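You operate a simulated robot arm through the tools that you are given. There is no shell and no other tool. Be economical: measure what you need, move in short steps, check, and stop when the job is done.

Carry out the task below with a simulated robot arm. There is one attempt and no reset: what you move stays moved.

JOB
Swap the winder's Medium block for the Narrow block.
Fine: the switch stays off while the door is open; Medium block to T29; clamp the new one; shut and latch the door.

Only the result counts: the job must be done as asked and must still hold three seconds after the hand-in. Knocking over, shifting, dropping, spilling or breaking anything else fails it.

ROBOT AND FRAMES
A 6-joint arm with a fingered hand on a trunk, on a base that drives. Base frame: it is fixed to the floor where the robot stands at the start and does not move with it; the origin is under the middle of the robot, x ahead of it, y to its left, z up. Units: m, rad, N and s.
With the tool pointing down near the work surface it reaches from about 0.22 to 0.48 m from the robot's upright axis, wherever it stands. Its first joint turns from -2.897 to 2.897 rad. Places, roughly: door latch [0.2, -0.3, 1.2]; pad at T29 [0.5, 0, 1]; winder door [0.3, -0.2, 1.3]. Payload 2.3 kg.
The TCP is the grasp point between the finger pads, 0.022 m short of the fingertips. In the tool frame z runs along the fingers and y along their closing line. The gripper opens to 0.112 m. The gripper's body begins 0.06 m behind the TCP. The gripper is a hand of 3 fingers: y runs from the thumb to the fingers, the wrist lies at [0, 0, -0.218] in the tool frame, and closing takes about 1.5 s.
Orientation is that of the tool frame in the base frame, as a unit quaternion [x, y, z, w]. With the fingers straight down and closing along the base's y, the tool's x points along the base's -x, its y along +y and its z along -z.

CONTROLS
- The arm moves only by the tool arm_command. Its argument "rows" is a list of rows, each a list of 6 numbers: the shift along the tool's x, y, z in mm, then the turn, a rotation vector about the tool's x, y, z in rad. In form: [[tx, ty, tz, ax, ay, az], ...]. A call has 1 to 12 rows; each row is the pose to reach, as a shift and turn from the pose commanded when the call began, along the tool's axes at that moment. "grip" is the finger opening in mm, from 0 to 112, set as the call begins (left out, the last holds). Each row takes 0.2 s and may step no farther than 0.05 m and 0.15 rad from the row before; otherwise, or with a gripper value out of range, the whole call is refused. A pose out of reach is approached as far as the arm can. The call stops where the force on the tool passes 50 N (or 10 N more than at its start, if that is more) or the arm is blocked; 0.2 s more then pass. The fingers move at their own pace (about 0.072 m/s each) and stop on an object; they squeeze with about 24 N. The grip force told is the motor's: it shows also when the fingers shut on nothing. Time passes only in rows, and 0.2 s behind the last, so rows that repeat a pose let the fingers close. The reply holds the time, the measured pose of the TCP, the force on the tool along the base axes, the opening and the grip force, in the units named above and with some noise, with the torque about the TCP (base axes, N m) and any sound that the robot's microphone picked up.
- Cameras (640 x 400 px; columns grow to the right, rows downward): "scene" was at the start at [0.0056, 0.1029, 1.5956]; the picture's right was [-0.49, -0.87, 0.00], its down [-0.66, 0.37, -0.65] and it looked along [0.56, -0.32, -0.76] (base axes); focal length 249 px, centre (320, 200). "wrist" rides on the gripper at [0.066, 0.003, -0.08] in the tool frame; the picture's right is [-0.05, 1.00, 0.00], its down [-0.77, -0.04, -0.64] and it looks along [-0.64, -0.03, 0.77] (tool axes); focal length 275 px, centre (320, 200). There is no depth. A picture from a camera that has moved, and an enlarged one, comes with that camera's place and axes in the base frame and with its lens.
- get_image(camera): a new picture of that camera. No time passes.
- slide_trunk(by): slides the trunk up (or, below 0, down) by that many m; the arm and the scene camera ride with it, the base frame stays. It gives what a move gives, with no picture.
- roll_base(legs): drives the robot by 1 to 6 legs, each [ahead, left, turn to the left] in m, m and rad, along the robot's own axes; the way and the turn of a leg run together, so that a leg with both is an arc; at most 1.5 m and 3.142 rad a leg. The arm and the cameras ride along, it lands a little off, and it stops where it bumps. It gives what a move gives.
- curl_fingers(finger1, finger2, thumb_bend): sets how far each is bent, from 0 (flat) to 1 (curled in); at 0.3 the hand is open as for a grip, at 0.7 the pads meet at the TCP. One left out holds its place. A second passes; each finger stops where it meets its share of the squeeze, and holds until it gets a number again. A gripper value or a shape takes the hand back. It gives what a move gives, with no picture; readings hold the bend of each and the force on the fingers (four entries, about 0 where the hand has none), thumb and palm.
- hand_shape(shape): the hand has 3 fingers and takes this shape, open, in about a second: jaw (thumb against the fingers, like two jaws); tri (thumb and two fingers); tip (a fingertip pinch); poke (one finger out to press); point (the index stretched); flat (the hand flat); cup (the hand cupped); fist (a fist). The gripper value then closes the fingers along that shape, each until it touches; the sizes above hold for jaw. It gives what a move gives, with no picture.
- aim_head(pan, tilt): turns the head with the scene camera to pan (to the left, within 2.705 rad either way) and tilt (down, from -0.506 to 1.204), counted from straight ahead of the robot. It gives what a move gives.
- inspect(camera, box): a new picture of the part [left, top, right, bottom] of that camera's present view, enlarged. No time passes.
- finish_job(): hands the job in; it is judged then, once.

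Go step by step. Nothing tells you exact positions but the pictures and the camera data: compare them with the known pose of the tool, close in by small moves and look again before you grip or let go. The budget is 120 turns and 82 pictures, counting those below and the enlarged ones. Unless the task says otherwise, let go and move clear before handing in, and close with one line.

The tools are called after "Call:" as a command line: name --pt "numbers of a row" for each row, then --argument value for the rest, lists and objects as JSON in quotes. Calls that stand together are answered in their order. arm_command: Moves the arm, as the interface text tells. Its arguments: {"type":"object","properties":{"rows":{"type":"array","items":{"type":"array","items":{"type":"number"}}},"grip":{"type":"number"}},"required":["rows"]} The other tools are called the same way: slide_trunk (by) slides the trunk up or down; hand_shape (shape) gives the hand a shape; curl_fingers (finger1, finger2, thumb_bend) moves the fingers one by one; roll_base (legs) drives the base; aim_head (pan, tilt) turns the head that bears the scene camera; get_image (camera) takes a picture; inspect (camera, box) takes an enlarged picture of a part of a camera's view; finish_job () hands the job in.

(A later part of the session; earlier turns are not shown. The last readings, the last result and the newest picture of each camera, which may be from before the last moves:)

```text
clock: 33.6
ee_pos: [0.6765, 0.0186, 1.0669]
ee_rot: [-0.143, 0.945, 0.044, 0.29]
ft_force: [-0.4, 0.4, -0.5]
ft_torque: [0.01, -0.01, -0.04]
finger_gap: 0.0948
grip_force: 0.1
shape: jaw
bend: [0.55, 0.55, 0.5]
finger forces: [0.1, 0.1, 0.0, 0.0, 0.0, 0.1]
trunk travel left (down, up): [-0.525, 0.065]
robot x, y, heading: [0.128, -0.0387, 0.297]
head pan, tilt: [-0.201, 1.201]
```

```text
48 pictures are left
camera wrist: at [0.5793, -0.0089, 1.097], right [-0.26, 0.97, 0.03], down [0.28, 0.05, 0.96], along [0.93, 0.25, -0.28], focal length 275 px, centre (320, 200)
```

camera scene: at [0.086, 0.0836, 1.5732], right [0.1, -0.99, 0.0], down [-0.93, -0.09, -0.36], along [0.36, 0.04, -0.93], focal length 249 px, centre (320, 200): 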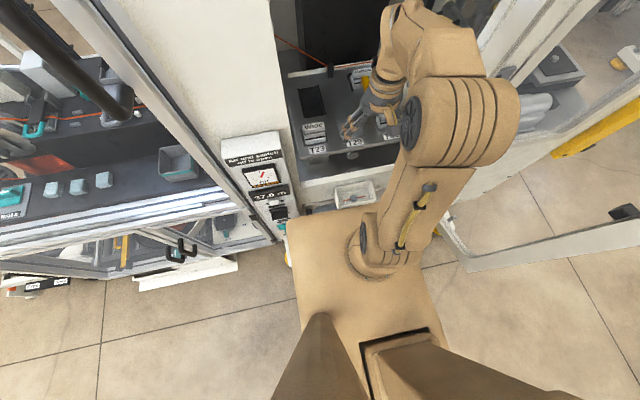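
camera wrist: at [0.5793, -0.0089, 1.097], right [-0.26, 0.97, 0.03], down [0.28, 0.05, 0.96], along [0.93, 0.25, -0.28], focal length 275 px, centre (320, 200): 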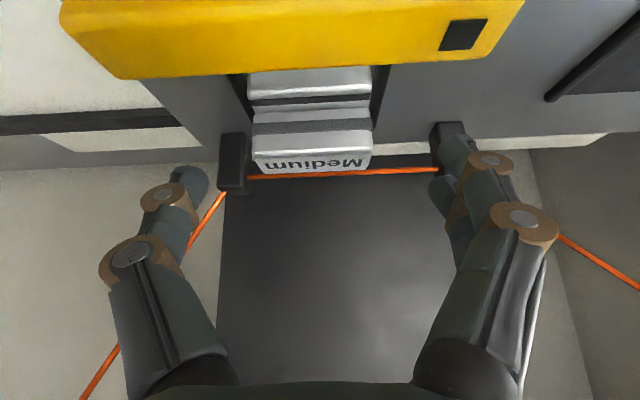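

The block is centred between the fingers apart from a few mm. I'll lower around it, staying clear of the thread guides behind it.

Call:
arm_command --pt "-4 -2 12 0 0 0" --pt "0 -4 24 0 0 0" --pt "3 -4 33 0 0 0" --pt "5.8 -4 40.7 0 0 0"

Call:
get_image --camera "wrist"

```text
clock: 34.6
ee_pos: [0.6949, 0.0183, 1.0291]
ee_rot: [-0.144, 0.945, 0.044, 0.29]
ft_force: [0.1, 0.3, 0.2]
ft_torque: [0.0, 0.02, 0.0]
finger_gap: 0.0947
grip_force: 0.0
shape: jaw
bend: [0.55, 0.55, 0.5]
finger forces: [0.1, 0.0, 0.0, 0.0, 0.0, 0.0]
trunk travel left (down, up): [-0.525, 0.065]
robot x, y, heading: [0.1281, -0.0361, 0.304]
head pan, tilt: [-0.201, 1.201]
```

```text
47 pictures are left
camera wrist: at [0.5972, -0.0078, 1.0595], right [-0.26, 0.97, 0.03], down [0.28, 0.05, 0.96], along [0.92, 0.26, -0.28], focal length 275 px, centre (320, 200)
```

wrist: 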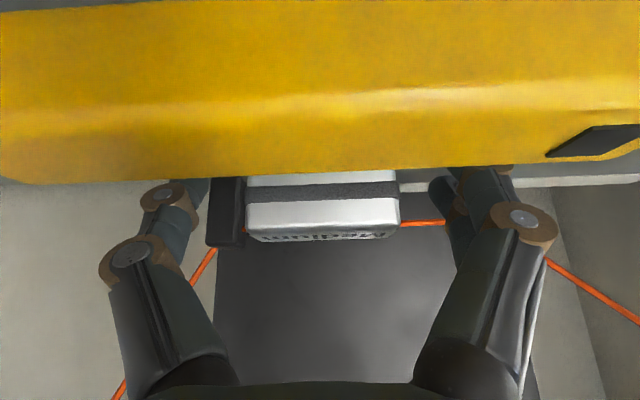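

Call:
arm_command --pt "0 0 0 0 0 0" --pt "0 0 0 0 0 0" --pt "0 0 0 0 0 0" --pt "0 0 0 0 0 0" --pt "0 0 0 0 0 0" --grip 20

Call:
get_image --camera "wrist"

```text
clock: 35.8
ee_pos: [0.695, 0.0197, 1.0293]
ee_rot: [-0.144, 0.944, 0.044, 0.292]
ft_force: [2.7, 3.7, 9.5]
ft_torque: [0.49, 0.09, -0.07]
finger_gap: 0.05
grip_force: 23.8
shape: jaw
bend: [0.73, 0.72, 0.7]
finger forces: [20.9, 13.4, 0.0, 0.0, 20.7, 0.1]
trunk travel left (down, up): [-0.525, 0.065]
robot x, y, heading: [0.1308, -0.0416, 0.306]
head pan, tilt: [-0.201, 1.201]
```

```text
46 pictures are left
camera wrist: at [0.597, -0.0068, 1.0604], right [-0.26, 0.97, 0.02], down [0.28, 0.05, 0.96], along [0.93, 0.25, -0.28], focal length 275 px, centre (320, 200)
```

wrist: 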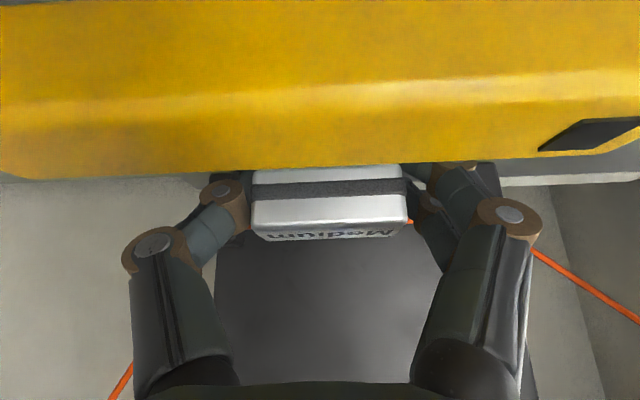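

Block gripped at 50 mm. I'll lift a little and check.

Call:
arm_command --pt "-5.6 0 -8.3 0 0 0" --pt "-11.2 0 -16.6 0 0 0" --pt "-22.4 0 -33 0 0 0"

Call:
get_image --camera "wrist"

```text
clock: 36.6
ee_pos: [0.695, 0.0182, 1.0695]
ee_rot: [-0.142, 0.946, 0.043, 0.289]
ft_force: [0.6, 0.6, -2.1]
ft_torque: [-0.02, 0.04, 0.01]
finger_gap: 0.0494
grip_force: 24.3
shape: jaw
bend: [0.73, 0.72, 0.7]
finger forces: [9.7, 12.2, 0.0, 0.0, 23.0, 0.0]
trunk travel left (down, up): [-0.525, 0.065]
robot x, y, heading: [0.1295, -0.0377, 0.298]
head pan, tilt: [-0.201, 1.201]
```

```text
45 pictures are left
camera wrist: at [0.597, -0.0091, 1.1001], right [-0.26, 0.97, 0.03], down [0.28, 0.05, 0.96], along [0.92, 0.25, -0.28], focal length 275 px, centre (320, 200)
```

wrist: 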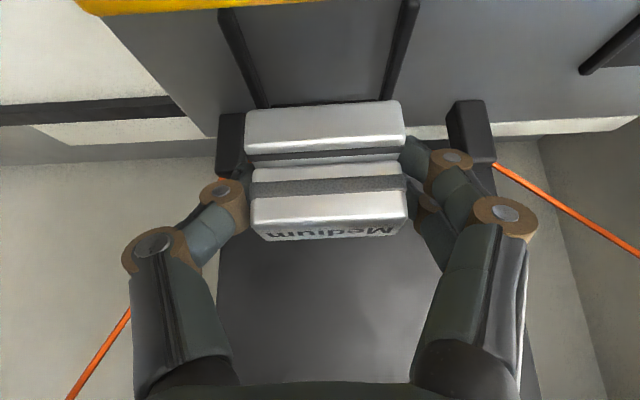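

Medium is lifted level. I'll raise it over the lever and drive the base back 12 cm so that T29 falls in the same comfortable reach.

Call:
arm_command --pt "-10 0 -14.5 0 0 0" --pt "-20.2 0 -29.8 0 0 0"

Call:
roll_base --legs '[[-0.13, 0, 0]]'

Call:
get_image --camera "wrist"

```text
clock: 37.2
ee_pos: [0.6946, 0.0196, 1.1062]
ee_rot: [-0.143, 0.945, 0.044, 0.29]
ft_force: [0.3, 0.0, -1.3]
ft_torque: [0.02, 0.03, -0.01]
finger_gap: 0.0495
grip_force: 23.9
shape: jaw
bend: [0.73, 0.72, 0.7]
finger forces: [9.7, 12.2, 0.0, 0.0, 22.9, 0.1]
trunk travel left (down, up): [-0.525, 0.065]
robot x, y, heading: [0.1287, -0.0393, 0.302]
head pan, tilt: [-0.201, 1.201]
```

```text
clock: 38.5
ee_pos: [0.5701, -0.0183, 1.1067]
ee_rot: [-0.144, 0.945, 0.044, 0.29]
ft_force: [0.2, -0.5, -2.5]
ft_torque: [-0.01, 0.01, -0.01]
finger_gap: 0.0498
grip_force: 24.8
shape: jaw
bend: [0.73, 0.72, 0.7]
finger forces: [9.8, 12.1, 0.0, 0.0, 22.9, 0.0]
trunk travel left (down, up): [-0.525, 0.065]
robot x, y, heading: [0.0053, -0.0769, 0.303]
head pan, tilt: [-0.201, 1.201]
```

```text
44 pictures are left
camera wrist: at [0.4729, -0.0455, 1.1368], right [-0.26, 0.97, 0.03], down [0.28, 0.05, 0.96], along [0.92, 0.26, -0.28], focal length 275 px, centre (320, 200)
```

wrist: 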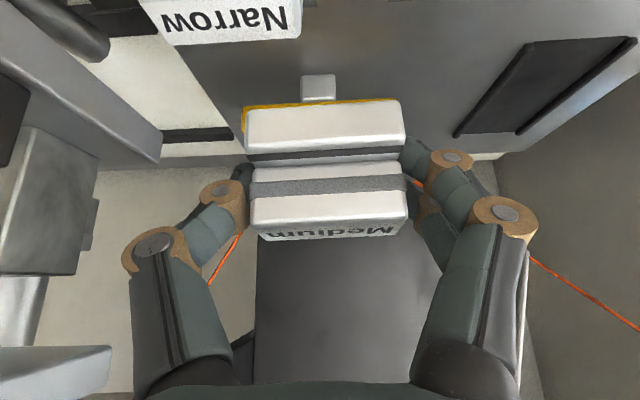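

Call:
arm_command --pt "7 25 -5 0 0 0" --pt "14 50 -10 0 0 0" --pt "21.3 71 -14.4 0 0 0" --pt "34 71 4 0 0 0"

Call:
get_image --camera "wrist"

Call:
aim_head --pan -0.05 --tilt 0.85

Call:
inspect --camera "scene" --box '[240, 60, 440, 220]'

```text
clock: 39.5
ee_pos: [0.5268, 0.0412, 1.0824]
ee_rot: [-0.143, 0.946, 0.043, 0.289]
ft_force: [0.5, -0.5, -1.6]
ft_torque: [-0.01, 0.02, -0.01]
finger_gap: 0.0495
grip_force: 24.3
shape: jaw
bend: [0.73, 0.72, 0.7]
finger forces: [9.8, 11.6, 0.1, 0.0, 22.7, 0.1]
trunk travel left (down, up): [-0.525, 0.065]
robot x, y, heading: [0.0086, -0.0794, 0.304]
head pan, tilt: [-0.201, 1.201]
```

```text
43 pictures are left
camera wrist: at [0.4285, 0.0145, 1.113], right [-0.26, 0.97, 0.03], down [0.28, 0.05, 0.96], along [0.92, 0.26, -0.28], focal length 275 px, centre (320, 200)
```

wrist: 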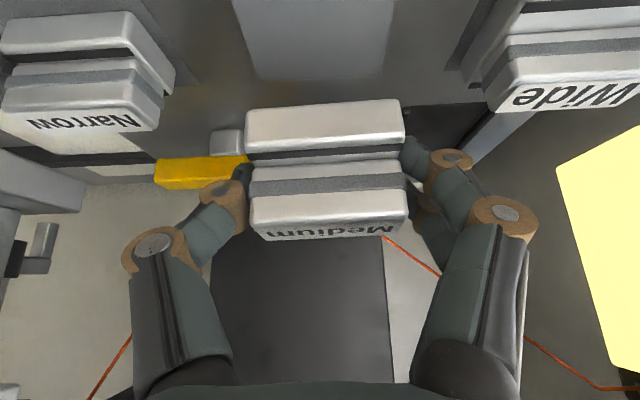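

```text
clock: 40.3
ee_pos: [0.5267, 0.0405, 1.0835]
ee_rot: [-0.143, 0.945, 0.044, 0.29]
ft_force: [0.6, -0.1, -2.8]
ft_torque: [-0.04, 0.02, 0.0]
finger_gap: 0.0491
grip_force: 24.2
shape: jaw
bend: [0.73, 0.72, 0.7]
finger forces: [9.8, 11.6, 0.0, 0.0, 22.6, 0.0]
trunk travel left (down, up): [-0.525, 0.065]
robot x, y, heading: [0.0066, -0.0789, 0.304]
head pan, tilt: [-0.051, 0.85]
```

```text
2.50 times, centred on (340, 140) of scene
camera zoom: at [-0.0177, 0.0587, 1.5968], right [0.25, -0.97, 0.0], down [-0.73, -0.19, -0.66], along [0.64, 0.16, -0.75], focal length 623 px, centre (270, 350)
```

zoom: 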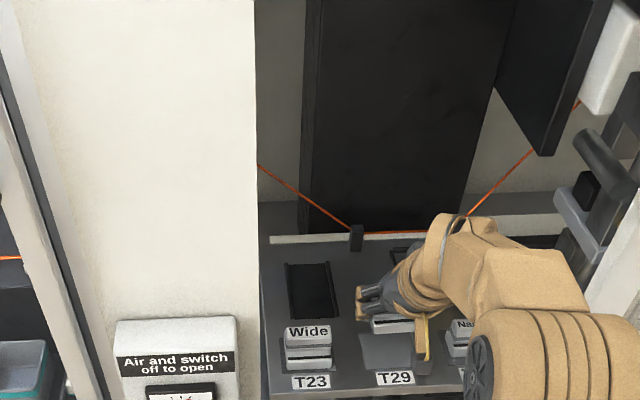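

The block is over T29. I'll lower it to just above the pad.

Call:
arm_command --pt "9 0 13 0 0 0" --pt "18 0 26 0 0 0" --pt "26.5 0 39 0 0 0"

Call:
get_image --camera "wrist"

```text
clock: 41.1
ee_pos: [0.5264, 0.0404, 1.0367]
ee_rot: [-0.144, 0.945, 0.044, 0.29]
ft_force: [0.0, -0.4, -2.0]
ft_torque: [-0.01, 0.02, 0.01]
finger_gap: 0.0493
grip_force: 24.3
shape: jaw
bend: [0.73, 0.72, 0.7]
finger forces: [9.9, 11.4, 0.0, 0.0, 22.5, 0.0]
trunk travel left (down, up): [-0.525, 0.065]
robot x, y, heading: [0.0046, -0.076, 0.301]
head pan, tilt: [-0.051, 0.85]
```

```text
41 pictures are left
camera wrist: at [0.429, 0.0142, 1.0673], right [-0.26, 0.97, 0.03], down [0.28, 0.05, 0.96], along [0.92, 0.26, -0.28], focal length 275 px, centre (320, 200)
```

wrist: 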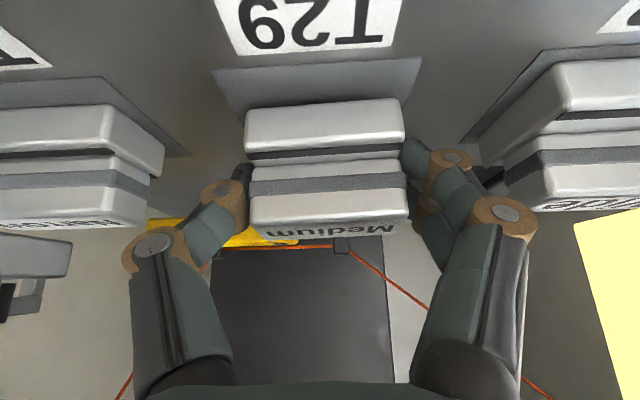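

Position over the pad matches the neighbours. Lower the last millimetres.

Call:
arm_command --pt "2 0 3 0 0 0" --pt "3.4 0 5 0 0 0" --pt "4.2 0 6.2 0 0 0"

```text
clock: 41.9
ee_pos: [0.5261, 0.0419, 1.03]
ee_rot: [-0.144, 0.945, 0.044, 0.291]
ft_force: [2.1, -0.1, 2.4]
ft_torque: [0.08, 0.08, -0.04]
finger_gap: 0.0493
grip_force: 24.1
shape: jaw
bend: [0.73, 0.72, 0.7]
finger forces: [11.0, 13.5, 0.0, 0.0, 24.2, 0.0]
trunk travel left (down, up): [-0.525, 0.065]
robot x, y, heading: [0.0084, -0.0744, 0.302]
head pan, tilt: [-0.051, 0.85]
```

Touchdown felt. Release with a small opening and rise straight up.

Call:
arm_command --pt "0 0 0 0 0 0" --pt "0 0 0 0 0 0" --pt "0 0 0 0 0 0" --grip 66

Call:
arm_command --pt "-11 0 -16.5 0 0 0" --pt "-22 0 -33 0 0 0" --pt "-39 0 -58 0 0 0"

Call:
get_image --camera "wrist"

```text
clock: 42.7
ee_pos: [0.5252, 0.0416, 1.0295]
ee_rot: [-0.143, 0.945, 0.044, 0.289]
ft_force: [-0.3, 0.5, -0.2]
ft_torque: [0.01, -0.01, 0.0]
finger_gap: 0.0656
grip_force: 0.2
shape: jaw
bend: [0.71, 0.71, 0.71]
finger forces: [0.0, 0.0, 0.0, 0.0, 0.0, 0.0]
trunk travel left (down, up): [-0.525, 0.065]
robot x, y, heading: [0.0075, -0.0766, 0.305]
head pan, tilt: [-0.051, 0.85]
```

```text
clock: 43.5
ee_pos: [0.5248, 0.0397, 1.0996]
ee_rot: [-0.143, 0.945, 0.044, 0.29]
ft_force: [-0.4, 0.6, -0.1]
ft_torque: [0.01, -0.02, 0.01]
finger_gap: 0.0657
grip_force: 0.0
shape: jaw
bend: [0.71, 0.71, 0.71]
finger forces: [0.1, 0.1, 0.0, 0.0, 0.0, 0.0]
trunk travel left (down, up): [-0.525, 0.065]
robot x, y, heading: [0.007, -0.0747, 0.304]
head pan, tilt: [-0.051, 0.85]
```

```text
40 pictures are left
camera wrist: at [0.4272, 0.0134, 1.1295], right [-0.26, 0.97, 0.03], down [0.28, 0.05, 0.96], along [0.92, 0.26, -0.28], focal length 275 px, centre (320, 200)
```

wrist: 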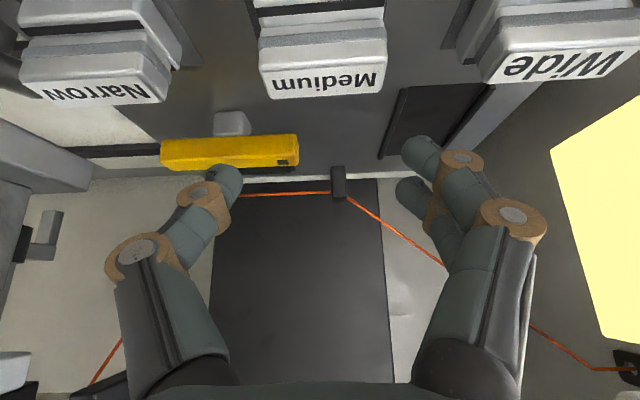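

Medium stands on T29. Next I move over the Narrow block on T31 (centre about [0.551, -0.061]).

Call:
arm_command --pt "2 -40 -1 0 0 0" --pt "4 -80 -2 0 0 0" --pt "4.6 -104 -3.1 0 0 0" --pt "18 -104 16 0 0 0" --grip 85

Call:
get_image --camera "wrist"

```text
clock: 44.5
ee_pos: [0.5504, -0.0604, 1.0764]
ee_rot: [-0.144, 0.945, 0.044, 0.29]
ft_force: [-0.3, 0.0, -0.2]
ft_torque: [-0.03, -0.01, 0.0]
finger_gap: 0.0848
grip_force: 0.2
shape: jaw
bend: [0.63, 0.63, 0.59]
finger forces: [0.1, 0.0, 0.1, 0.0, 0.0, 0.1]
trunk travel left (down, up): [-0.525, 0.065]
robot x, y, heading: [0.0067, -0.0765, 0.304]
head pan, tilt: [-0.051, 0.85]
```

```text
39 pictures are left
camera wrist: at [0.4531, -0.0868, 1.1061], right [-0.26, 0.97, 0.03], down [0.28, 0.05, 0.96], along [0.92, 0.26, -0.28], focal length 275 px, centre (320, 200)
```

wrist: 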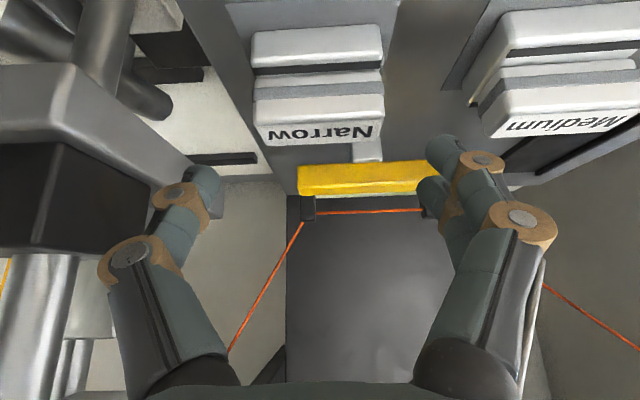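

Centred well; lowering around Narrow and gripping.

Call:
arm_command --pt "5 -1 11 0 0 0" --pt "12 -1 23 0 0 0" --pt "18 -1 33 0 0 0" --pt "22.7 -1 40.6 0 0 0"

Call:
arm_command --pt "0 0 0 0 0 0" --pt "0 0 0 0 0 0" --pt "0 0 0 0 0 0" --pt "0 0 0 0 0 0" --pt "0 0 0 0 0 0" --grip 20

Call:
arm_command --pt "-5.6 0 -8.3 0 0 0" --pt "-14 0 -20.7 0 0 0" --pt "-28 0 -41.4 0 0 0" --pt "-42 0 -62 0 0 0"

Call:
get_image --camera "wrist"

```text
clock: 45.5
ee_pos: [0.5543, -0.0603, 1.0297]
ee_rot: [-0.143, 0.945, 0.044, 0.29]
ft_force: [-0.3, 1.1, 0.3]
ft_torque: [-0.01, -0.02, 0.02]
finger_gap: 0.0847
grip_force: 0.1
shape: jaw
bend: [0.63, 0.63, 0.59]
finger forces: [0.1, 0.0, 0.0, 0.1, 0.0, 0.0]
trunk travel left (down, up): [-0.525, 0.065]
robot x, y, heading: [0.0073, -0.077, 0.306]
head pan, tilt: [-0.051, 0.85]
```

```text
clock: 46.7
ee_pos: [0.556, -0.0601, 1.0289]
ee_rot: [-0.142, 0.945, 0.044, 0.291]
ft_force: [-0.1, 0.1, 0.4]
ft_torque: [-0.04, -0.02, -0.02]
finger_gap: 0.0498
grip_force: 24.3
shape: jaw
bend: [0.73, 0.73, 0.7]
finger forces: [10.9, 10.9, 0.0, 0.0, 21.7, 0.0]
trunk travel left (down, up): [-0.525, 0.065]
robot x, y, heading: [0.0082, -0.0775, 0.306]
head pan, tilt: [-0.051, 0.85]
```

```text
clock: 47.7
ee_pos: [0.5543, -0.0601, 1.1055]
ee_rot: [-0.143, 0.945, 0.044, 0.289]
ft_force: [-0.7, 0.7, -0.7]
ft_torque: [-0.01, -0.03, -0.01]
finger_gap: 0.0496
grip_force: 24.0
shape: jaw
bend: [0.73, 0.73, 0.7]
finger forces: [11.0, 11.0, 0.0, 0.0, 21.8, 0.1]
trunk travel left (down, up): [-0.525, 0.065]
robot x, y, heading: [0.0071, -0.0793, 0.306]
head pan, tilt: [-0.051, 0.85]
```

```text
38 pictures are left
camera wrist: at [0.4565, -0.0865, 1.1356], right [-0.26, 0.97, 0.03], down [0.28, 0.05, 0.96], along [0.92, 0.26, -0.28], focal length 275 px, centre (320, 200)
```

wrist: 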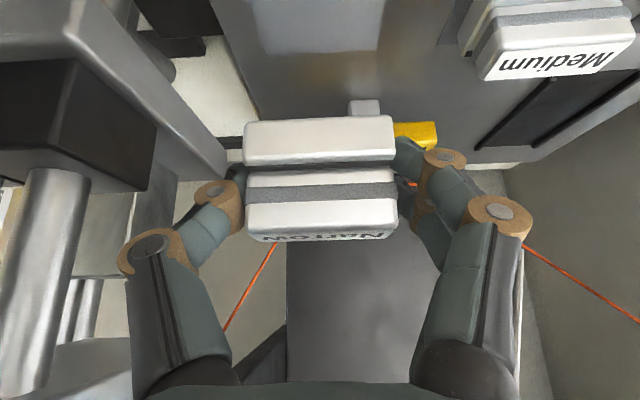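

Narrow is held level. I'll drive forward 13 cm again, to bring it over the nest.

Call:
roll_base --legs '[[0.13, 0, 0]]'

Call:
get_image --camera "wrist"

```text
clock: 49.0
ee_pos: [0.6769, -0.0227, 1.104]
ee_rot: [-0.143, 0.945, 0.044, 0.289]
ft_force: [-0.5, -1.3, -2.2]
ft_torque: [0.02, 0.05, 0.0]
finger_gap: 0.0498
grip_force: 23.5
shape: jaw
bend: [0.73, 0.73, 0.7]
finger forces: [10.9, 10.9, 0.1, 0.1, 21.8, 0.0]
trunk travel left (down, up): [-0.525, 0.065]
robot x, y, heading: [0.1297, -0.0412, 0.3]
head pan, tilt: [-0.051, 0.85]
```

```text
37 pictures are left
camera wrist: at [0.5799, -0.049, 1.1349], right [-0.26, 0.97, 0.03], down [0.28, 0.05, 0.96], along [0.92, 0.25, -0.28], focal length 275 px, centre (320, 200)
```

wrist: 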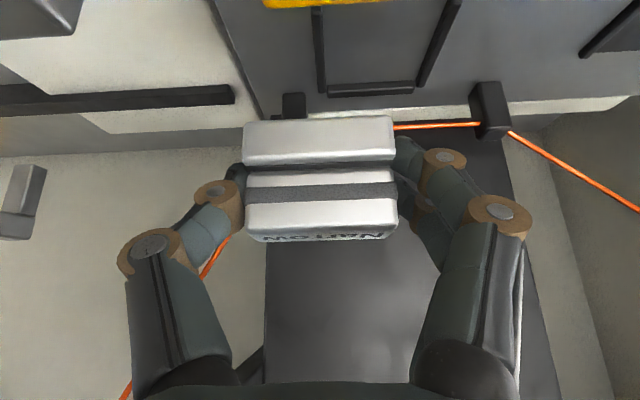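

I can see the nest now: two side rails and a back stop. I'll move above it and check alignment before lowering.

Call:
arm_command --pt "-8 15 5 0 0 0" --pt "-16 30 10 0 0 0" --pt "-22.8 36.5 15.4 0 0 0" --pt "-6.5 36.5 39.4 0 0 0"

Call:
get_image --camera "wrist"

```text
clock: 50.0
ee_pos: [0.6927, 0.0217, 1.0757]
ee_rot: [-0.143, 0.945, 0.044, 0.29]
ft_force: [-0.5, -0.5, -2.4]
ft_torque: [0.02, -0.01, 0.01]
finger_gap: 0.0498
grip_force: 23.6
shape: jaw
bend: [0.73, 0.73, 0.7]
finger forces: [10.9, 10.9, 0.0, 0.1, 22.0, 0.1]
trunk travel left (down, up): [-0.525, 0.065]
robot x, y, heading: [0.1295, -0.039, 0.301]
head pan, tilt: [-0.051, 0.85]
```

```text
36 pictures are left
camera wrist: at [0.595, -0.0055, 1.1065], right [-0.26, 0.97, 0.03], down [0.28, 0.05, 0.96], along [0.92, 0.25, -0.28], focal length 275 px, centre (320, 200)
```

wrist: 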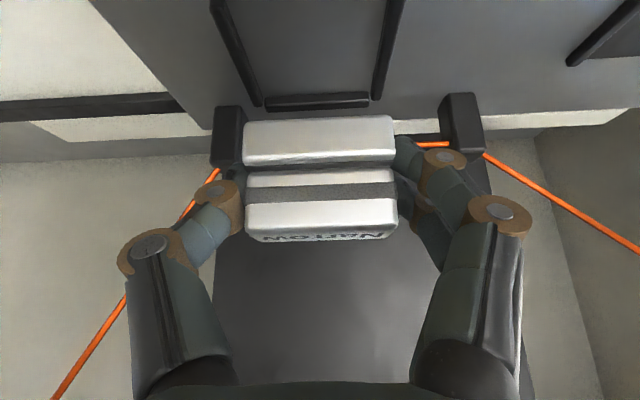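

The block needs to shift about 4 mm to the right of travel to centre between the rails. I'll correct that while lowering to just above the nest.

Call:
arm_command --pt "2.5 -4 -1.7 0 0 0" --pt "14 -4 15 0 0 0" --pt "24.9 -4 31.4 0 0 0"

Call:
get_image --camera "wrist"

```text
clock: 50.8
ee_pos: [0.69, 0.0146, 1.0366]
ee_rot: [-0.143, 0.945, 0.043, 0.291]
ft_force: [1.2, 1.1, 2.8]
ft_torque: [-0.1, -0.08, 0.07]
finger_gap: 0.05
grip_force: 23.9
shape: jaw
bend: [0.73, 0.73, 0.7]
finger forces: [11.2, 11.9, 0.1, 0.0, 23.3, 0.0]
trunk travel left (down, up): [-0.525, 0.065]
robot x, y, heading: [0.1286, -0.0381, 0.3]
head pan, tilt: [-0.051, 0.85]
```

```text
35 pictures are left
camera wrist: at [0.5927, -0.0117, 1.0665], right [-0.26, 0.97, 0.02], down [0.28, 0.05, 0.96], along [0.93, 0.25, -0.28], focal length 275 px, centre (320, 200)
```

wrist: 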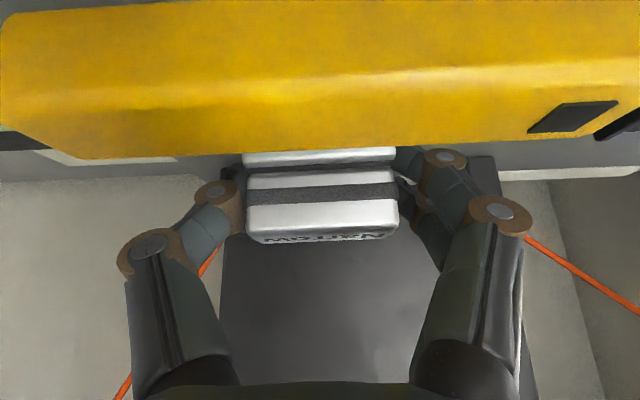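

Light contact came 7 mm early, on the right-hand (−y) rail by the torque. I'll lift a bit, shift 3 mm back, and lower again.

Call:
arm_command --pt "-2.8 0 -4.1 0 0 0" --pt "-2.8 3 -4.1 0 0 0" --pt "-0.5 3 -0.8 0 0 0" --pt "1.5 3 2 0 0 0"

```text
clock: 51.8
ee_pos: [0.6898, 0.0177, 1.0341]
ee_rot: [-0.143, 0.945, 0.044, 0.29]
ft_force: [1.0, 0.3, 1.2]
ft_torque: [0.14, 0.03, -0.05]
finger_gap: 0.0498
grip_force: 24.0
shape: jaw
bend: [0.73, 0.73, 0.7]
finger forces: [15.9, 11.5, 0.0, 0.0, 23.3, 0.0]
trunk travel left (down, up): [-0.525, 0.065]
robot x, y, heading: [0.1305, -0.0395, 0.305]
head pan, tilt: [-0.051, 0.85]
```

Call:
arm_command --pt "0.6 -1 0.8 0 0 0" --pt "1.4 -1 2 0 0 0" --pt "2.2 -1 3.3 0 0 0"

Call:
get_image --camera "wrist"

```text
clock: 52.6
ee_pos: [0.6878, 0.0181, 1.0327]
ee_rot: [-0.142, 0.944, 0.042, 0.294]
ft_force: [7.9, 4.3, 27.1]
ft_torque: [0.96, 0.06, -0.28]
finger_gap: 0.05
grip_force: 23.6
shape: jaw
bend: [0.76, 0.73, 0.7]
finger forces: [41.6, 11.6, 0.1, 0.1, 23.5, 0.0]
trunk travel left (down, up): [-0.525, 0.065]
robot x, y, heading: [0.1264, -0.0401, 0.3]
head pan, tilt: [-0.051, 0.85]
```

```text
34 pictures are left
camera wrist: at [0.5904, -0.0088, 1.0623], right [-0.26, 0.97, 0.02], down [0.27, 0.05, 0.96], along [0.93, 0.25, -0.28], focal length 275 px, centre (320, 200)
```

wrist: 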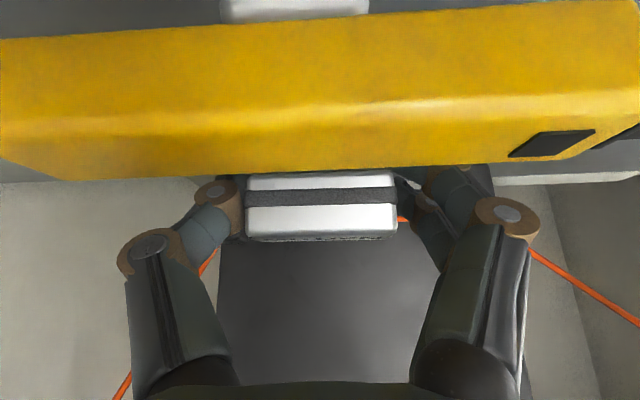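

Finger 1 is riding on the right rail while the block hangs ~3 mm above the seat between the rails. I'll ease up slightly and release gently so it settles down into the nest.

Call:
arm_command --pt "-0.8 0.5 -1.5 0 0 0" --pt "-0.8 0.5 -1.5 0 0 0"

Call:
arm_command --pt "0 0 0 0 0 0" --pt "0 0 0 0 0 0" --pt "0 0 0 0 0 0" --grip 56

Call:
get_image --camera "wrist"

```text
clock: 53.2
ee_pos: [0.6882, 0.0174, 1.0323]
ee_rot: [-0.143, 0.945, 0.043, 0.291]
ft_force: [7.7, 1.4, 25.7]
ft_torque: [0.85, 0.06, -0.25]
finger_gap: 0.05
grip_force: 24.0
shape: jaw
bend: [0.76, 0.73, 0.7]
finger forces: [40.6, 11.3, 0.0, 0.0, 24.6, 0.1]
trunk travel left (down, up): [-0.525, 0.065]
robot x, y, heading: [0.1302, -0.0383, 0.3]
head pan, tilt: [-0.051, 0.85]
```

```text
clock: 54.0
ee_pos: [0.6873, 0.0179, 1.034]
ee_rot: [-0.142, 0.945, 0.043, 0.292]
ft_force: [8.8, 1.9, 25.5]
ft_torque: [0.9, 0.06, -0.25]
finger_gap: 0.0557
grip_force: 0.0
shape: jaw
bend: [0.76, 0.73, 0.7]
finger forces: [27.5, 0.0, 0.1, 0.1, 0.8, 0.0]
trunk travel left (down, up): [-0.525, 0.065]
robot x, y, heading: [0.1284, -0.0402, 0.297]
head pan, tilt: [-0.051, 0.85]
```

```text
33 pictures are left
camera wrist: at [0.5901, -0.009, 1.0624], right [-0.26, 0.97, 0.03], down [0.28, 0.05, 0.96], along [0.93, 0.25, -0.28], focal length 275 px, centre (320, 200)
```

wrist: 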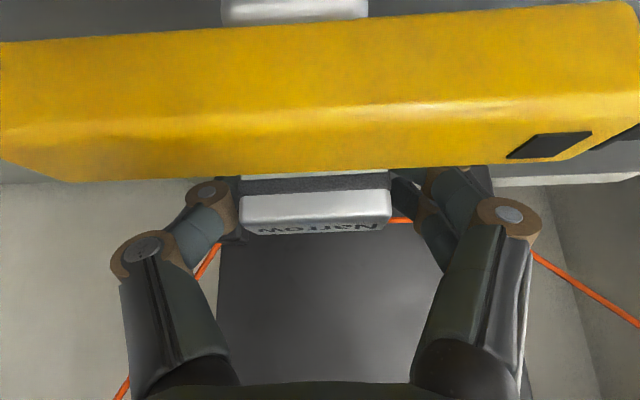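

The block dropped into the nest, level. Rise straight up and look.

Call:
arm_command --pt "-5.6 0 -8.3 0 0 0" --pt "-14 0 -20.7 0 0 0" --pt "-26 0 -38 0 0 0" --grip 64

Call:
get_image --camera "wrist"

```text
clock: 54.8
ee_pos: [0.6899, 0.0166, 1.0775]
ee_rot: [-0.142, 0.946, 0.044, 0.29]
ft_force: [-0.2, 0.0, -0.1]
ft_torque: [-0.02, 0.01, 0.02]
finger_gap: 0.063
grip_force: 0.0
shape: jaw
bend: [0.72, 0.72, 0.7]
finger forces: [0.0, 0.0, 0.0, 0.0, 0.1, 0.0]
trunk travel left (down, up): [-0.525, 0.065]
robot x, y, heading: [0.129, -0.0416, 0.298]
head pan, tilt: [-0.051, 0.85]
```

```text
32 pictures are left
camera wrist: at [0.5916, -0.0102, 1.1074], right [-0.26, 0.97, 0.03], down [0.28, 0.05, 0.96], along [0.92, 0.25, -0.28], focal length 275 px, centre (320, 200)
```

wrist: 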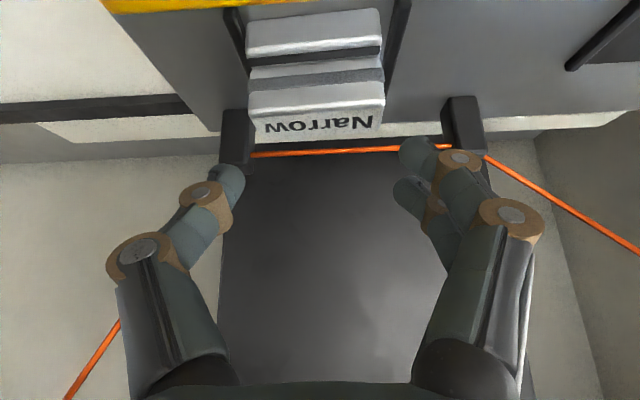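

Call:
inspect --camera "wrist" --box '[200, 0, 440, 150]'

```text
2.67 times, centred on (320, 75) of wrist
camera zoom: at [0.5916, -0.0102, 1.1074], right [-0.26, 0.97, 0.03], down [0.28, 0.05, 0.96], along [0.92, 0.25, -0.28], focal length 734 px, centre (320, 533)
```

zoom: 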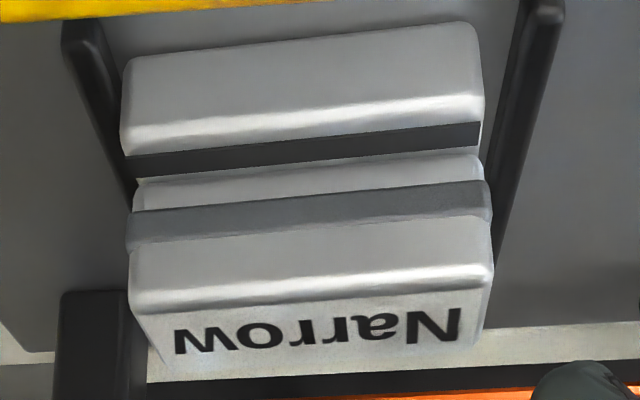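

Narrow sits between the rails but yawed a couple of degrees. I'll re-close the fingers higher up on it to square it, above rail height.

Call:
arm_command --pt "8 0 12 0 0 0" --pt "16 0 24 0 0 0" --pt "22 0 32.5 0 0 0" --grip 76

Call:
arm_command --pt "0 0 0 0 0 0" --pt "0 0 0 0 0 0" --pt "0 0 0 0 0 0" --pt "0 0 0 0 0 0" --grip 20

Call:
get_image --camera "wrist"

```text
clock: 55.6
ee_pos: [0.689, 0.0186, 1.0386]
ee_rot: [-0.142, 0.946, 0.042, 0.289]
ft_force: [0.4, 0.1, -0.2]
ft_torque: [-0.02, 0.01, -0.04]
finger_gap: 0.0758
grip_force: 0.0
shape: jaw
bend: [0.69, 0.69, 0.66]
finger forces: [0.0, 0.1, 0.0, 0.2, 0.0, 0.0]
trunk travel left (down, up): [-0.525, 0.065]
robot x, y, heading: [0.1286, -0.0391, 0.299]
head pan, tilt: [-0.051, 0.85]
```

```text
clock: 56.6
ee_pos: [0.6887, 0.0183, 1.0379]
ee_rot: [-0.143, 0.945, 0.044, 0.29]
ft_force: [-0.8, -0.5, -0.4]
ft_torque: [-0.02, 0.03, 0.01]
finger_gap: 0.048
grip_force: 24.0
shape: jaw
bend: [0.73, 0.74, 0.7]
finger forces: [11.9, 9.1, 0.1, 0.1, 22.3, 0.0]
trunk travel left (down, up): [-0.525, 0.065]
robot x, y, heading: [0.1315, -0.0388, 0.302]
head pan, tilt: [-0.051, 0.85]
```

```text
30 pictures are left
camera wrist: at [0.5914, -0.0086, 1.0687], right [-0.26, 0.97, 0.03], down [0.28, 0.05, 0.96], along [0.93, 0.25, -0.28], focal length 275 px, centre (320, 200)
```

wrist: 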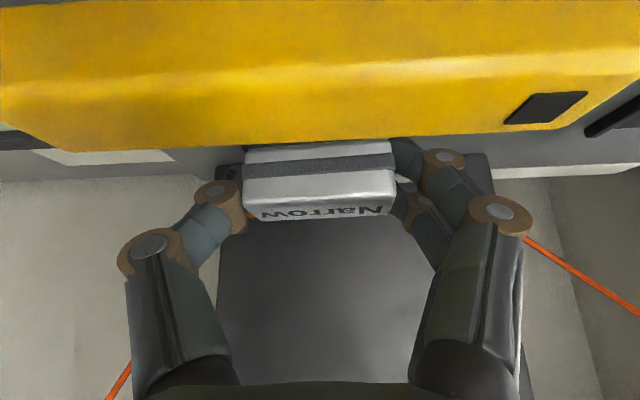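

The block is squared and aligned with the rails. Release, rise, come upright, and raise the trunk slightly for more reach to regrip the lever handle.

Call:
arm_command --pt "0 0 0 0 0 0" --pt "0 0 0 0 0 0" --pt "0 0 0 0 0 0" --pt "-16 0 -25 0 0 0" --pt "-33.6 0 -49.7 0 0 0" --grip 70

Call:
arm_command --pt "20 14 -13 0 0.15 0" --pt "40 29 -27 0 0.3 0" --pt "60 43 -40 0 0.45 0" --pt "79.5 58 -53.8 0 0.59 0" --pt "79.5 58 -53.8 0 0.59 0"

Call:
get_image --camera "wrist"

```text
clock: 57.8
ee_pos: [0.6899, 0.0176, 1.0979]
ee_rot: [-0.142, 0.946, 0.043, 0.29]
ft_force: [0.3, 0.8, 0.0]
ft_torque: [0.02, 0.01, 0.0]
finger_gap: 0.0696
grip_force: 0.0
shape: jaw
bend: [0.71, 0.71, 0.69]
finger forces: [0.0, 0.0, 0.0, 0.1, 0.0, 0.0]
trunk travel left (down, up): [-0.525, 0.065]
robot x, y, heading: [0.1323, -0.042, 0.301]
head pan, tilt: [-0.051, 0.85]
```

```text
clock: 59.0
ee_pos: [0.5814, 0.045, 1.0985]
ee_rot: [-0.149, 0.989, 0.0, 0.003]
ft_force: [-0.8, -0.1, 0.4]
ft_torque: [-0.01, 0.0, -0.01]
finger_gap: 0.0695
grip_force: 0.0
shape: jaw
bend: [0.71, 0.71, 0.69]
finger forces: [0.0, 0.1, 0.0, 0.1, 0.0, 0.0]
trunk travel left (down, up): [-0.525, 0.065]
robot x, y, heading: [0.1275, -0.0393, 0.3]
head pan, tilt: [-0.051, 0.85]
```

```text
29 pictures are left
camera wrist: at [0.5152, 0.0274, 1.1794], right [-0.25, 0.97, 0.0], down [0.74, 0.19, 0.64], along [0.62, 0.16, -0.77], focal length 275 px, centre (320, 200)
```

wrist: 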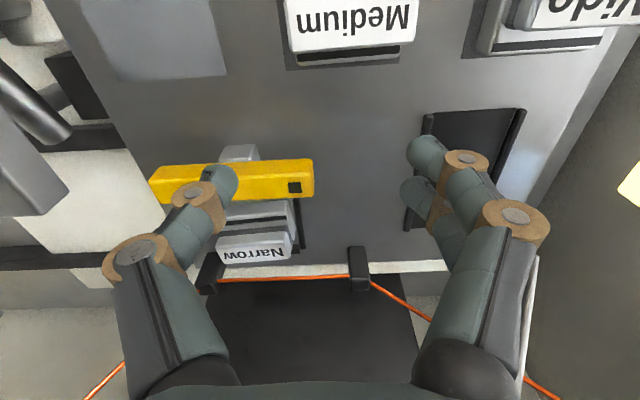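

Lever is where I left it; its square mark is at about [0.617, 0.038]. Raise the trunk, turn the hand 90°, and come over it.

Call:
slide_trunk --by 0.06

Call:
arm_command --pt "-3 -1 10 0 0 0.14" --pt "-6 -2 20 0 0 0.28" --pt "-9 -4 30 0 0 0.42" --pt "-12 -6 40 0 0 0.56" --pt "-15 -7 50 0 0 0.7" --pt "-18 -8 60 0 0 0.84" --pt "-21 -10 60 0 0 0.98" --pt "-24 -12 60 0 0 1.12" --pt "-27 -13 60 0 0 1.26" --pt "-30 -15 60 0 0 1.4" --pt "-33 -15 60 0 0 1.54" --grip 60

Call:
get_image --camera "wrist"

```text
clock: 60.0
ee_pos: [0.582, 0.0434, 1.1584]
ee_rot: [-0.148, 0.989, 0.001, 0.002]
ft_force: [-1.3, -0.5, -0.5]
ft_torque: [0.0, -0.01, 0.03]
finger_gap: 0.0697
grip_force: 0.1
shape: jaw
bend: [0.71, 0.71, 0.69]
finger forces: [0.1, 0.1, 0.0, 0.0, 0.0, 0.1]
trunk travel left (down, up): [-0.585, 0.005]
robot x, y, heading: [0.1309, -0.0401, 0.296]
head pan, tilt: [-0.051, 0.85]
```

```text
clock: 62.4
ee_pos: [0.6169, 0.0398, 1.098]
ee_rot: [0.582, 0.813, 0.002, 0.001]
ft_force: [-0.7, -0.3, 0.0]
ft_torque: [-0.01, -0.02, 0.01]
finger_gap: 0.0606
grip_force: 0.0
shape: jaw
bend: [0.72, 0.72, 0.7]
finger forces: [0.0, 0.0, 0.1, 0.0, 0.0, 0.0]
trunk travel left (down, up): [-0.585, 0.005]
robot x, y, heading: [0.1314, -0.0408, 0.299]
head pan, tilt: [-0.051, 0.85]
```

```text
28 pictures are left
camera wrist: at [0.5967, 0.1032, 1.1796], right [0.96, 0.28, 0.01], down [0.21, -0.74, 0.64], along [0.18, -0.61, -0.77], focal length 275 px, centre (320, 200)
```

wrist: 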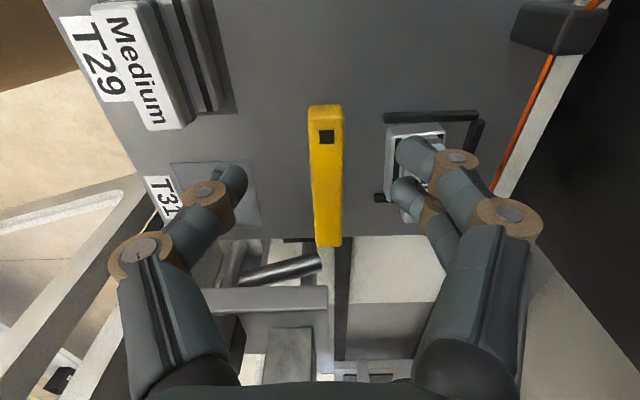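

The hand is over the handle. With the block's edge close by, I'll narrow the opening to 38 mm before descending, then grip.

Call:
arm_command --pt "2 1 0 0 0 0" --pt "5 2 0 0 0 0" --pt "5 2 20 0 0 0" --pt "5 2 35 0 0 0" --pt "5 2 50 0 0 0" --pt "5 2 59 0 0 0" --grip 38

Call:
get_image --camera "wrist"

```text
clock: 63.8
ee_pos: [0.6179, 0.0447, 1.0392]
ee_rot: [0.582, 0.813, 0.002, 0.002]
ft_force: [0.5, 0.5, -0.1]
ft_torque: [0.03, -0.01, 0.02]
finger_gap: 0.0382
grip_force: 0.0
shape: jaw
bend: [0.73, 0.73, 0.7]
finger forces: [0.1, 0.0, 0.0, 0.0, 0.0, 0.1]
trunk travel left (down, up): [-0.585, 0.005]
robot x, y, heading: [0.1294, -0.0397, 0.296]
head pan, tilt: [-0.051, 0.85]
```

```text
27 pictures are left
camera wrist: at [0.597, 0.1088, 1.1201], right [0.96, 0.28, 0.01], down [0.21, -0.74, 0.64], along [0.18, -0.61, -0.77], focal length 275 px, centre (320, 200)
```

wrist: 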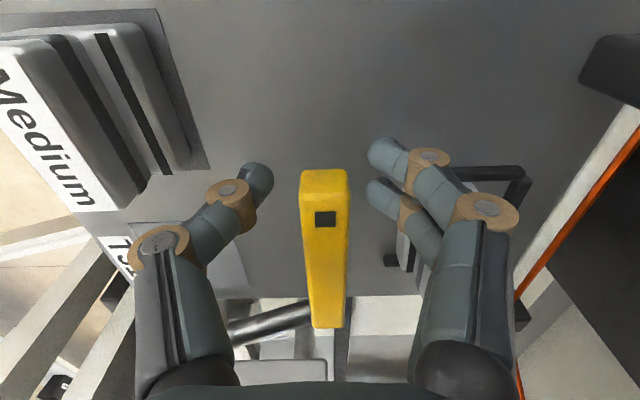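

Call:
arm_command --pt "-3 0 0 0 0 0" --pt "-3 0 0 0 0 0" --pt "-3 0 0 0 0 0" --pt "-3 0 0 0 0 0" --grip 0

Call:
arm_command --pt "-0.4 -6.3 0 0 0 -0.14" --pt "-1.8 -12.4 0 0 0 -0.28" --pt "-3.9 -18.3 0 0 0 -0.42" --pt "-6.9 -23.9 0 0 0 -0.56" --pt "-10.6 -29 0 0 0 -0.7" --pt "-15 -33.5 0 0 0 -0.84"

Call:
get_image --camera "wrist"

```text
clock: 64.8
ee_pos: [0.6162, 0.0433, 1.039]
ee_rot: [0.581, 0.814, 0.001, 0.002]
ft_force: [-6.2, 4.0, -6.7]
ft_torque: [0.06, 0.05, 0.16]
finger_gap: 0.0118
grip_force: 23.6
shape: jaw
bend: [0.74, 0.73, 0.7]
finger forces: [10.2, 11.6, 0.1, 0.0, 22.1, 0.0]
trunk travel left (down, up): [-0.585, 0.005]
robot x, y, heading: [0.1254, -0.0384, 0.303]
head pan, tilt: [-0.051, 0.85]
```

```text
clock: 66.2
ee_pos: [0.5907, 0.0193, 1.0391]
ee_rot: [0.198, 0.98, 0.001, 0.002]
ft_force: [-7.5, 3.4, -12.1]
ft_torque: [0.09, 0.02, -0.01]
finger_gap: 0.0103
grip_force: 24.1
shape: jaw
bend: [0.74, 0.72, 0.7]
finger forces: [9.3, 13.4, 0.0, 0.1, 19.3, 0.0]
trunk travel left (down, up): [-0.585, 0.005]
robot x, y, heading: [0.1264, -0.039, 0.305]
head pan, tilt: [-0.051, 0.85]
```

```text
26 pictures are left
camera wrist: at [0.5303, 0.0472, 1.1203], right [0.43, 0.9, 0.0], down [0.69, -0.33, 0.64], along [0.58, -0.27, -0.77], focal length 275 px, centre (320, 200)
```

wrist: 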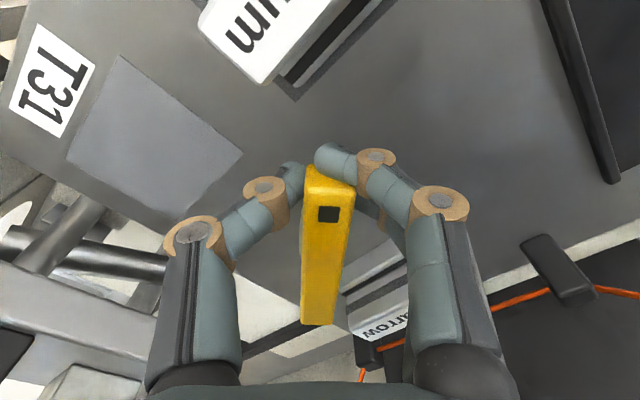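

Call:
arm_command --pt "-0.4 -6.3 0 0 0 -0.14" --pt "-1.8 -12.4 0 0 0 -0.28" --pt "-3.9 -18.3 0 0 0 -0.42" --pt "-6.9 -23.9 0 0 0 -0.56" --pt "-10.6 -29 0 0 0 -0.7" --pt "-11.5 -31 0 0 0 -0.74"

Call:
get_image --camera "wrist"

```text
clock: 67.6
ee_pos: [0.5901, -0.0163, 1.0398]
ee_rot: [-0.169, 0.986, 0.0, 0.004]
ft_force: [-8.9, -0.7, -13.0]
ft_torque: [0.0, 0.1, 0.13]
finger_gap: 0.0097
grip_force: 23.7
shape: jaw
bend: [0.73, 0.72, 0.7]
finger forces: [10.5, 14.0, 0.0, 0.1, 17.9, 0.0]
trunk travel left (down, up): [-0.585, 0.005]
robot x, y, heading: [0.1305, -0.0366, 0.297]
head pan, tilt: [-0.051, 0.85]
```

```text
25 pictures are left
camera wrist: at [0.5253, -0.0359, 1.1207], right [-0.29, 0.96, 0.0], down [0.73, 0.22, 0.64], along [0.61, 0.19, -0.77], focal length 275 px, centre (320, 200)
```

wrist: 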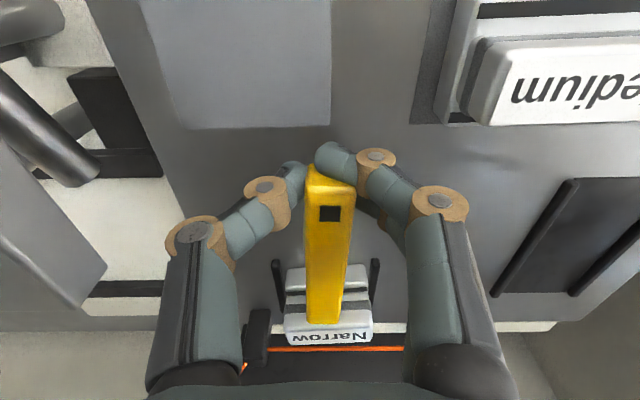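

Lever is nearly at its original angle; I'll nudge it a few millimetres more to its stop, then release and look.

Call:
arm_command --pt "0 -3 0 0 0 0" --pt "0 -6 0 0 0 0" --pt "0 -9 0 0 0 0"

Call:
arm_command --pt "0 5 0 0 0 0" --pt "0 5 0 0 0 0" --pt "0 5 0 0 0 0" --pt "0 5 -30 0 0 0" --pt "0 5 -60 0 0 0" --grip 60

Call:
get_image --camera "wrist"

```text
clock: 68.4
ee_pos: [0.5925, -0.0218, 1.0405]
ee_rot: [-0.169, 0.986, 0.0, 0.004]
ft_force: [-11.6, 8.7, -9.6]
ft_torque: [0.18, 0.18, 0.19]
finger_gap: 0.0098
grip_force: 23.7
shape: jaw
bend: [0.73, 0.71, 0.7]
finger forces: [11.3, 16.8, 0.0, 0.0, 13.4, 0.1]
trunk travel left (down, up): [-0.585, 0.005]
robot x, y, heading: [0.1301, -0.0393, 0.295]
head pan, tilt: [-0.051, 0.85]
```

```text
clock: 69.6
ee_pos: [0.5911, -0.0197, 1.1]
ee_rot: [-0.169, 0.986, 0.001, 0.004]
ft_force: [0.1, 0.4, 0.1]
ft_torque: [0.05, 0.0, 0.04]
finger_gap: 0.0596
grip_force: 0.1
shape: jaw
bend: [0.72, 0.72, 0.7]
finger forces: [0.0, 0.1, 0.0, 0.1, 0.1, 0.0]
trunk travel left (down, up): [-0.585, 0.005]
robot x, y, heading: [0.134, -0.0378, 0.299]
head pan, tilt: [-0.051, 0.85]
```

```text
24 pictures are left
camera wrist: at [0.5257, -0.0389, 1.1811], right [-0.29, 0.96, 0.0], down [0.74, 0.22, 0.64], along [0.61, 0.18, -0.77], focal length 275 px, centre (320, 200)
```

wrist: 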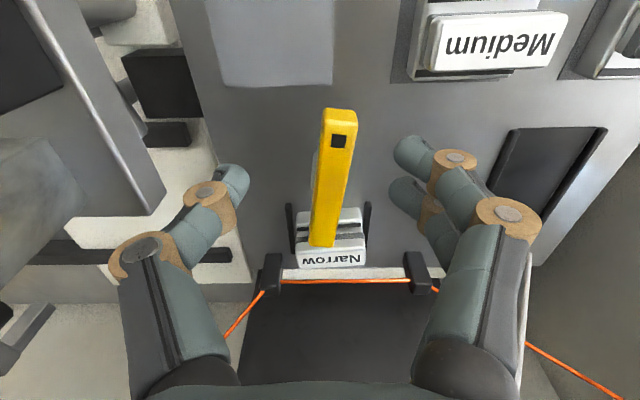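

The lever is still ~5° short of its original angle. I'll regrip centred on the handle and turn it the rest.

Call:
arm_command --pt "0 9 0 0 0 0.05" --pt "0 9 25 0 0 0.05" --pt "0 9 45 0 0 0.05" --pt "0 9 62 0 0 0.05" --grip 60

Call:
arm_command --pt "-3 0 0 0 0 0" --pt "-3 0 0 0 0 0" --pt "-3 0 0 0 0 0" --pt "-3 0 0 0 0 0" --grip 0

Call:
arm_command --pt "-3 -3 0 0 0 -0.05" --pt "-3 -6 0 0 0 -0.1" --pt "-3 -9 0 0 0 -0.14" --pt "-3 -12 0 0 0 -0.18"

Call:
get_image --camera "wrist"

```text
clock: 70.6
ee_pos: [0.5883, -0.0118, 1.0382]
ee_rot: [-0.143, 0.99, 0.0, 0.003]
ft_force: [-0.7, -1.0, 0.2]
ft_torque: [0.01, 0.02, 0.0]
finger_gap: 0.0593
grip_force: 0.1
shape: jaw
bend: [0.72, 0.72, 0.7]
finger forces: [0.0, 0.1, 0.0, 0.1, 0.1, 0.0]
trunk travel left (down, up): [-0.585, 0.005]
robot x, y, heading: [0.1322, -0.0401, 0.298]
head pan, tilt: [-0.051, 0.85]
```

```text
clock: 71.6
ee_pos: [0.5908, -0.0112, 1.0369]
ee_rot: [-0.144, 0.99, 0.0, 0.003]
ft_force: [-3.7, 0.0, -4.4]
ft_torque: [-0.01, 0.05, 0.06]
finger_gap: 0.0141
grip_force: 23.5
shape: jaw
bend: [0.72, 0.72, 0.7]
finger forces: [11.2, 10.8, 0.0, 0.0, 20.9, 0.0]
trunk travel left (down, up): [-0.585, 0.005]
robot x, y, heading: [0.1268, -0.0387, 0.301]
head pan, tilt: [-0.051, 0.85]
```

```text
clock: 72.6
ee_pos: [0.5957, -0.0191, 1.038]
ee_rot: [-0.233, 0.972, -0.001, 0.004]
ft_force: [-19.2, 9.2, -7.1]
ft_torque: [0.21, 0.33, 0.05]
finger_gap: 0.0129
grip_force: 24.3
shape: jaw
bend: [0.71, 0.71, 0.7]
finger forces: [17.3, 16.1, 0.0, 0.0, 15.1, 0.1]
trunk travel left (down, up): [-0.585, 0.005]
robot x, y, heading: [0.1296, -0.0387, 0.3]
head pan, tilt: [-0.051, 0.85]
```

```text
23 pictures are left
camera wrist: at [0.5325, -0.0457, 1.1196], right [-0.41, 0.91, 0.0], down [0.7, 0.32, 0.64], along [0.59, 0.26, -0.77], focal length 275 px, centre (320, 200)
```

wrist: 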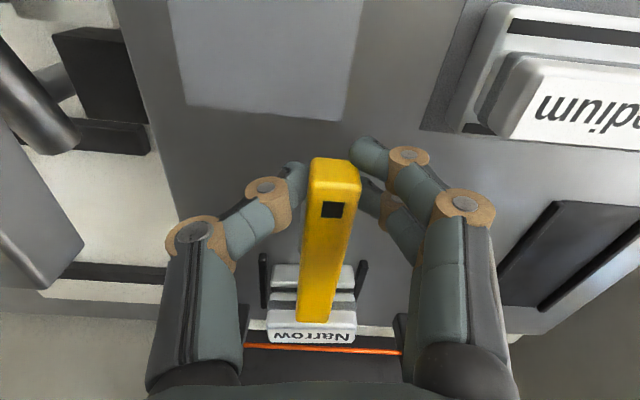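

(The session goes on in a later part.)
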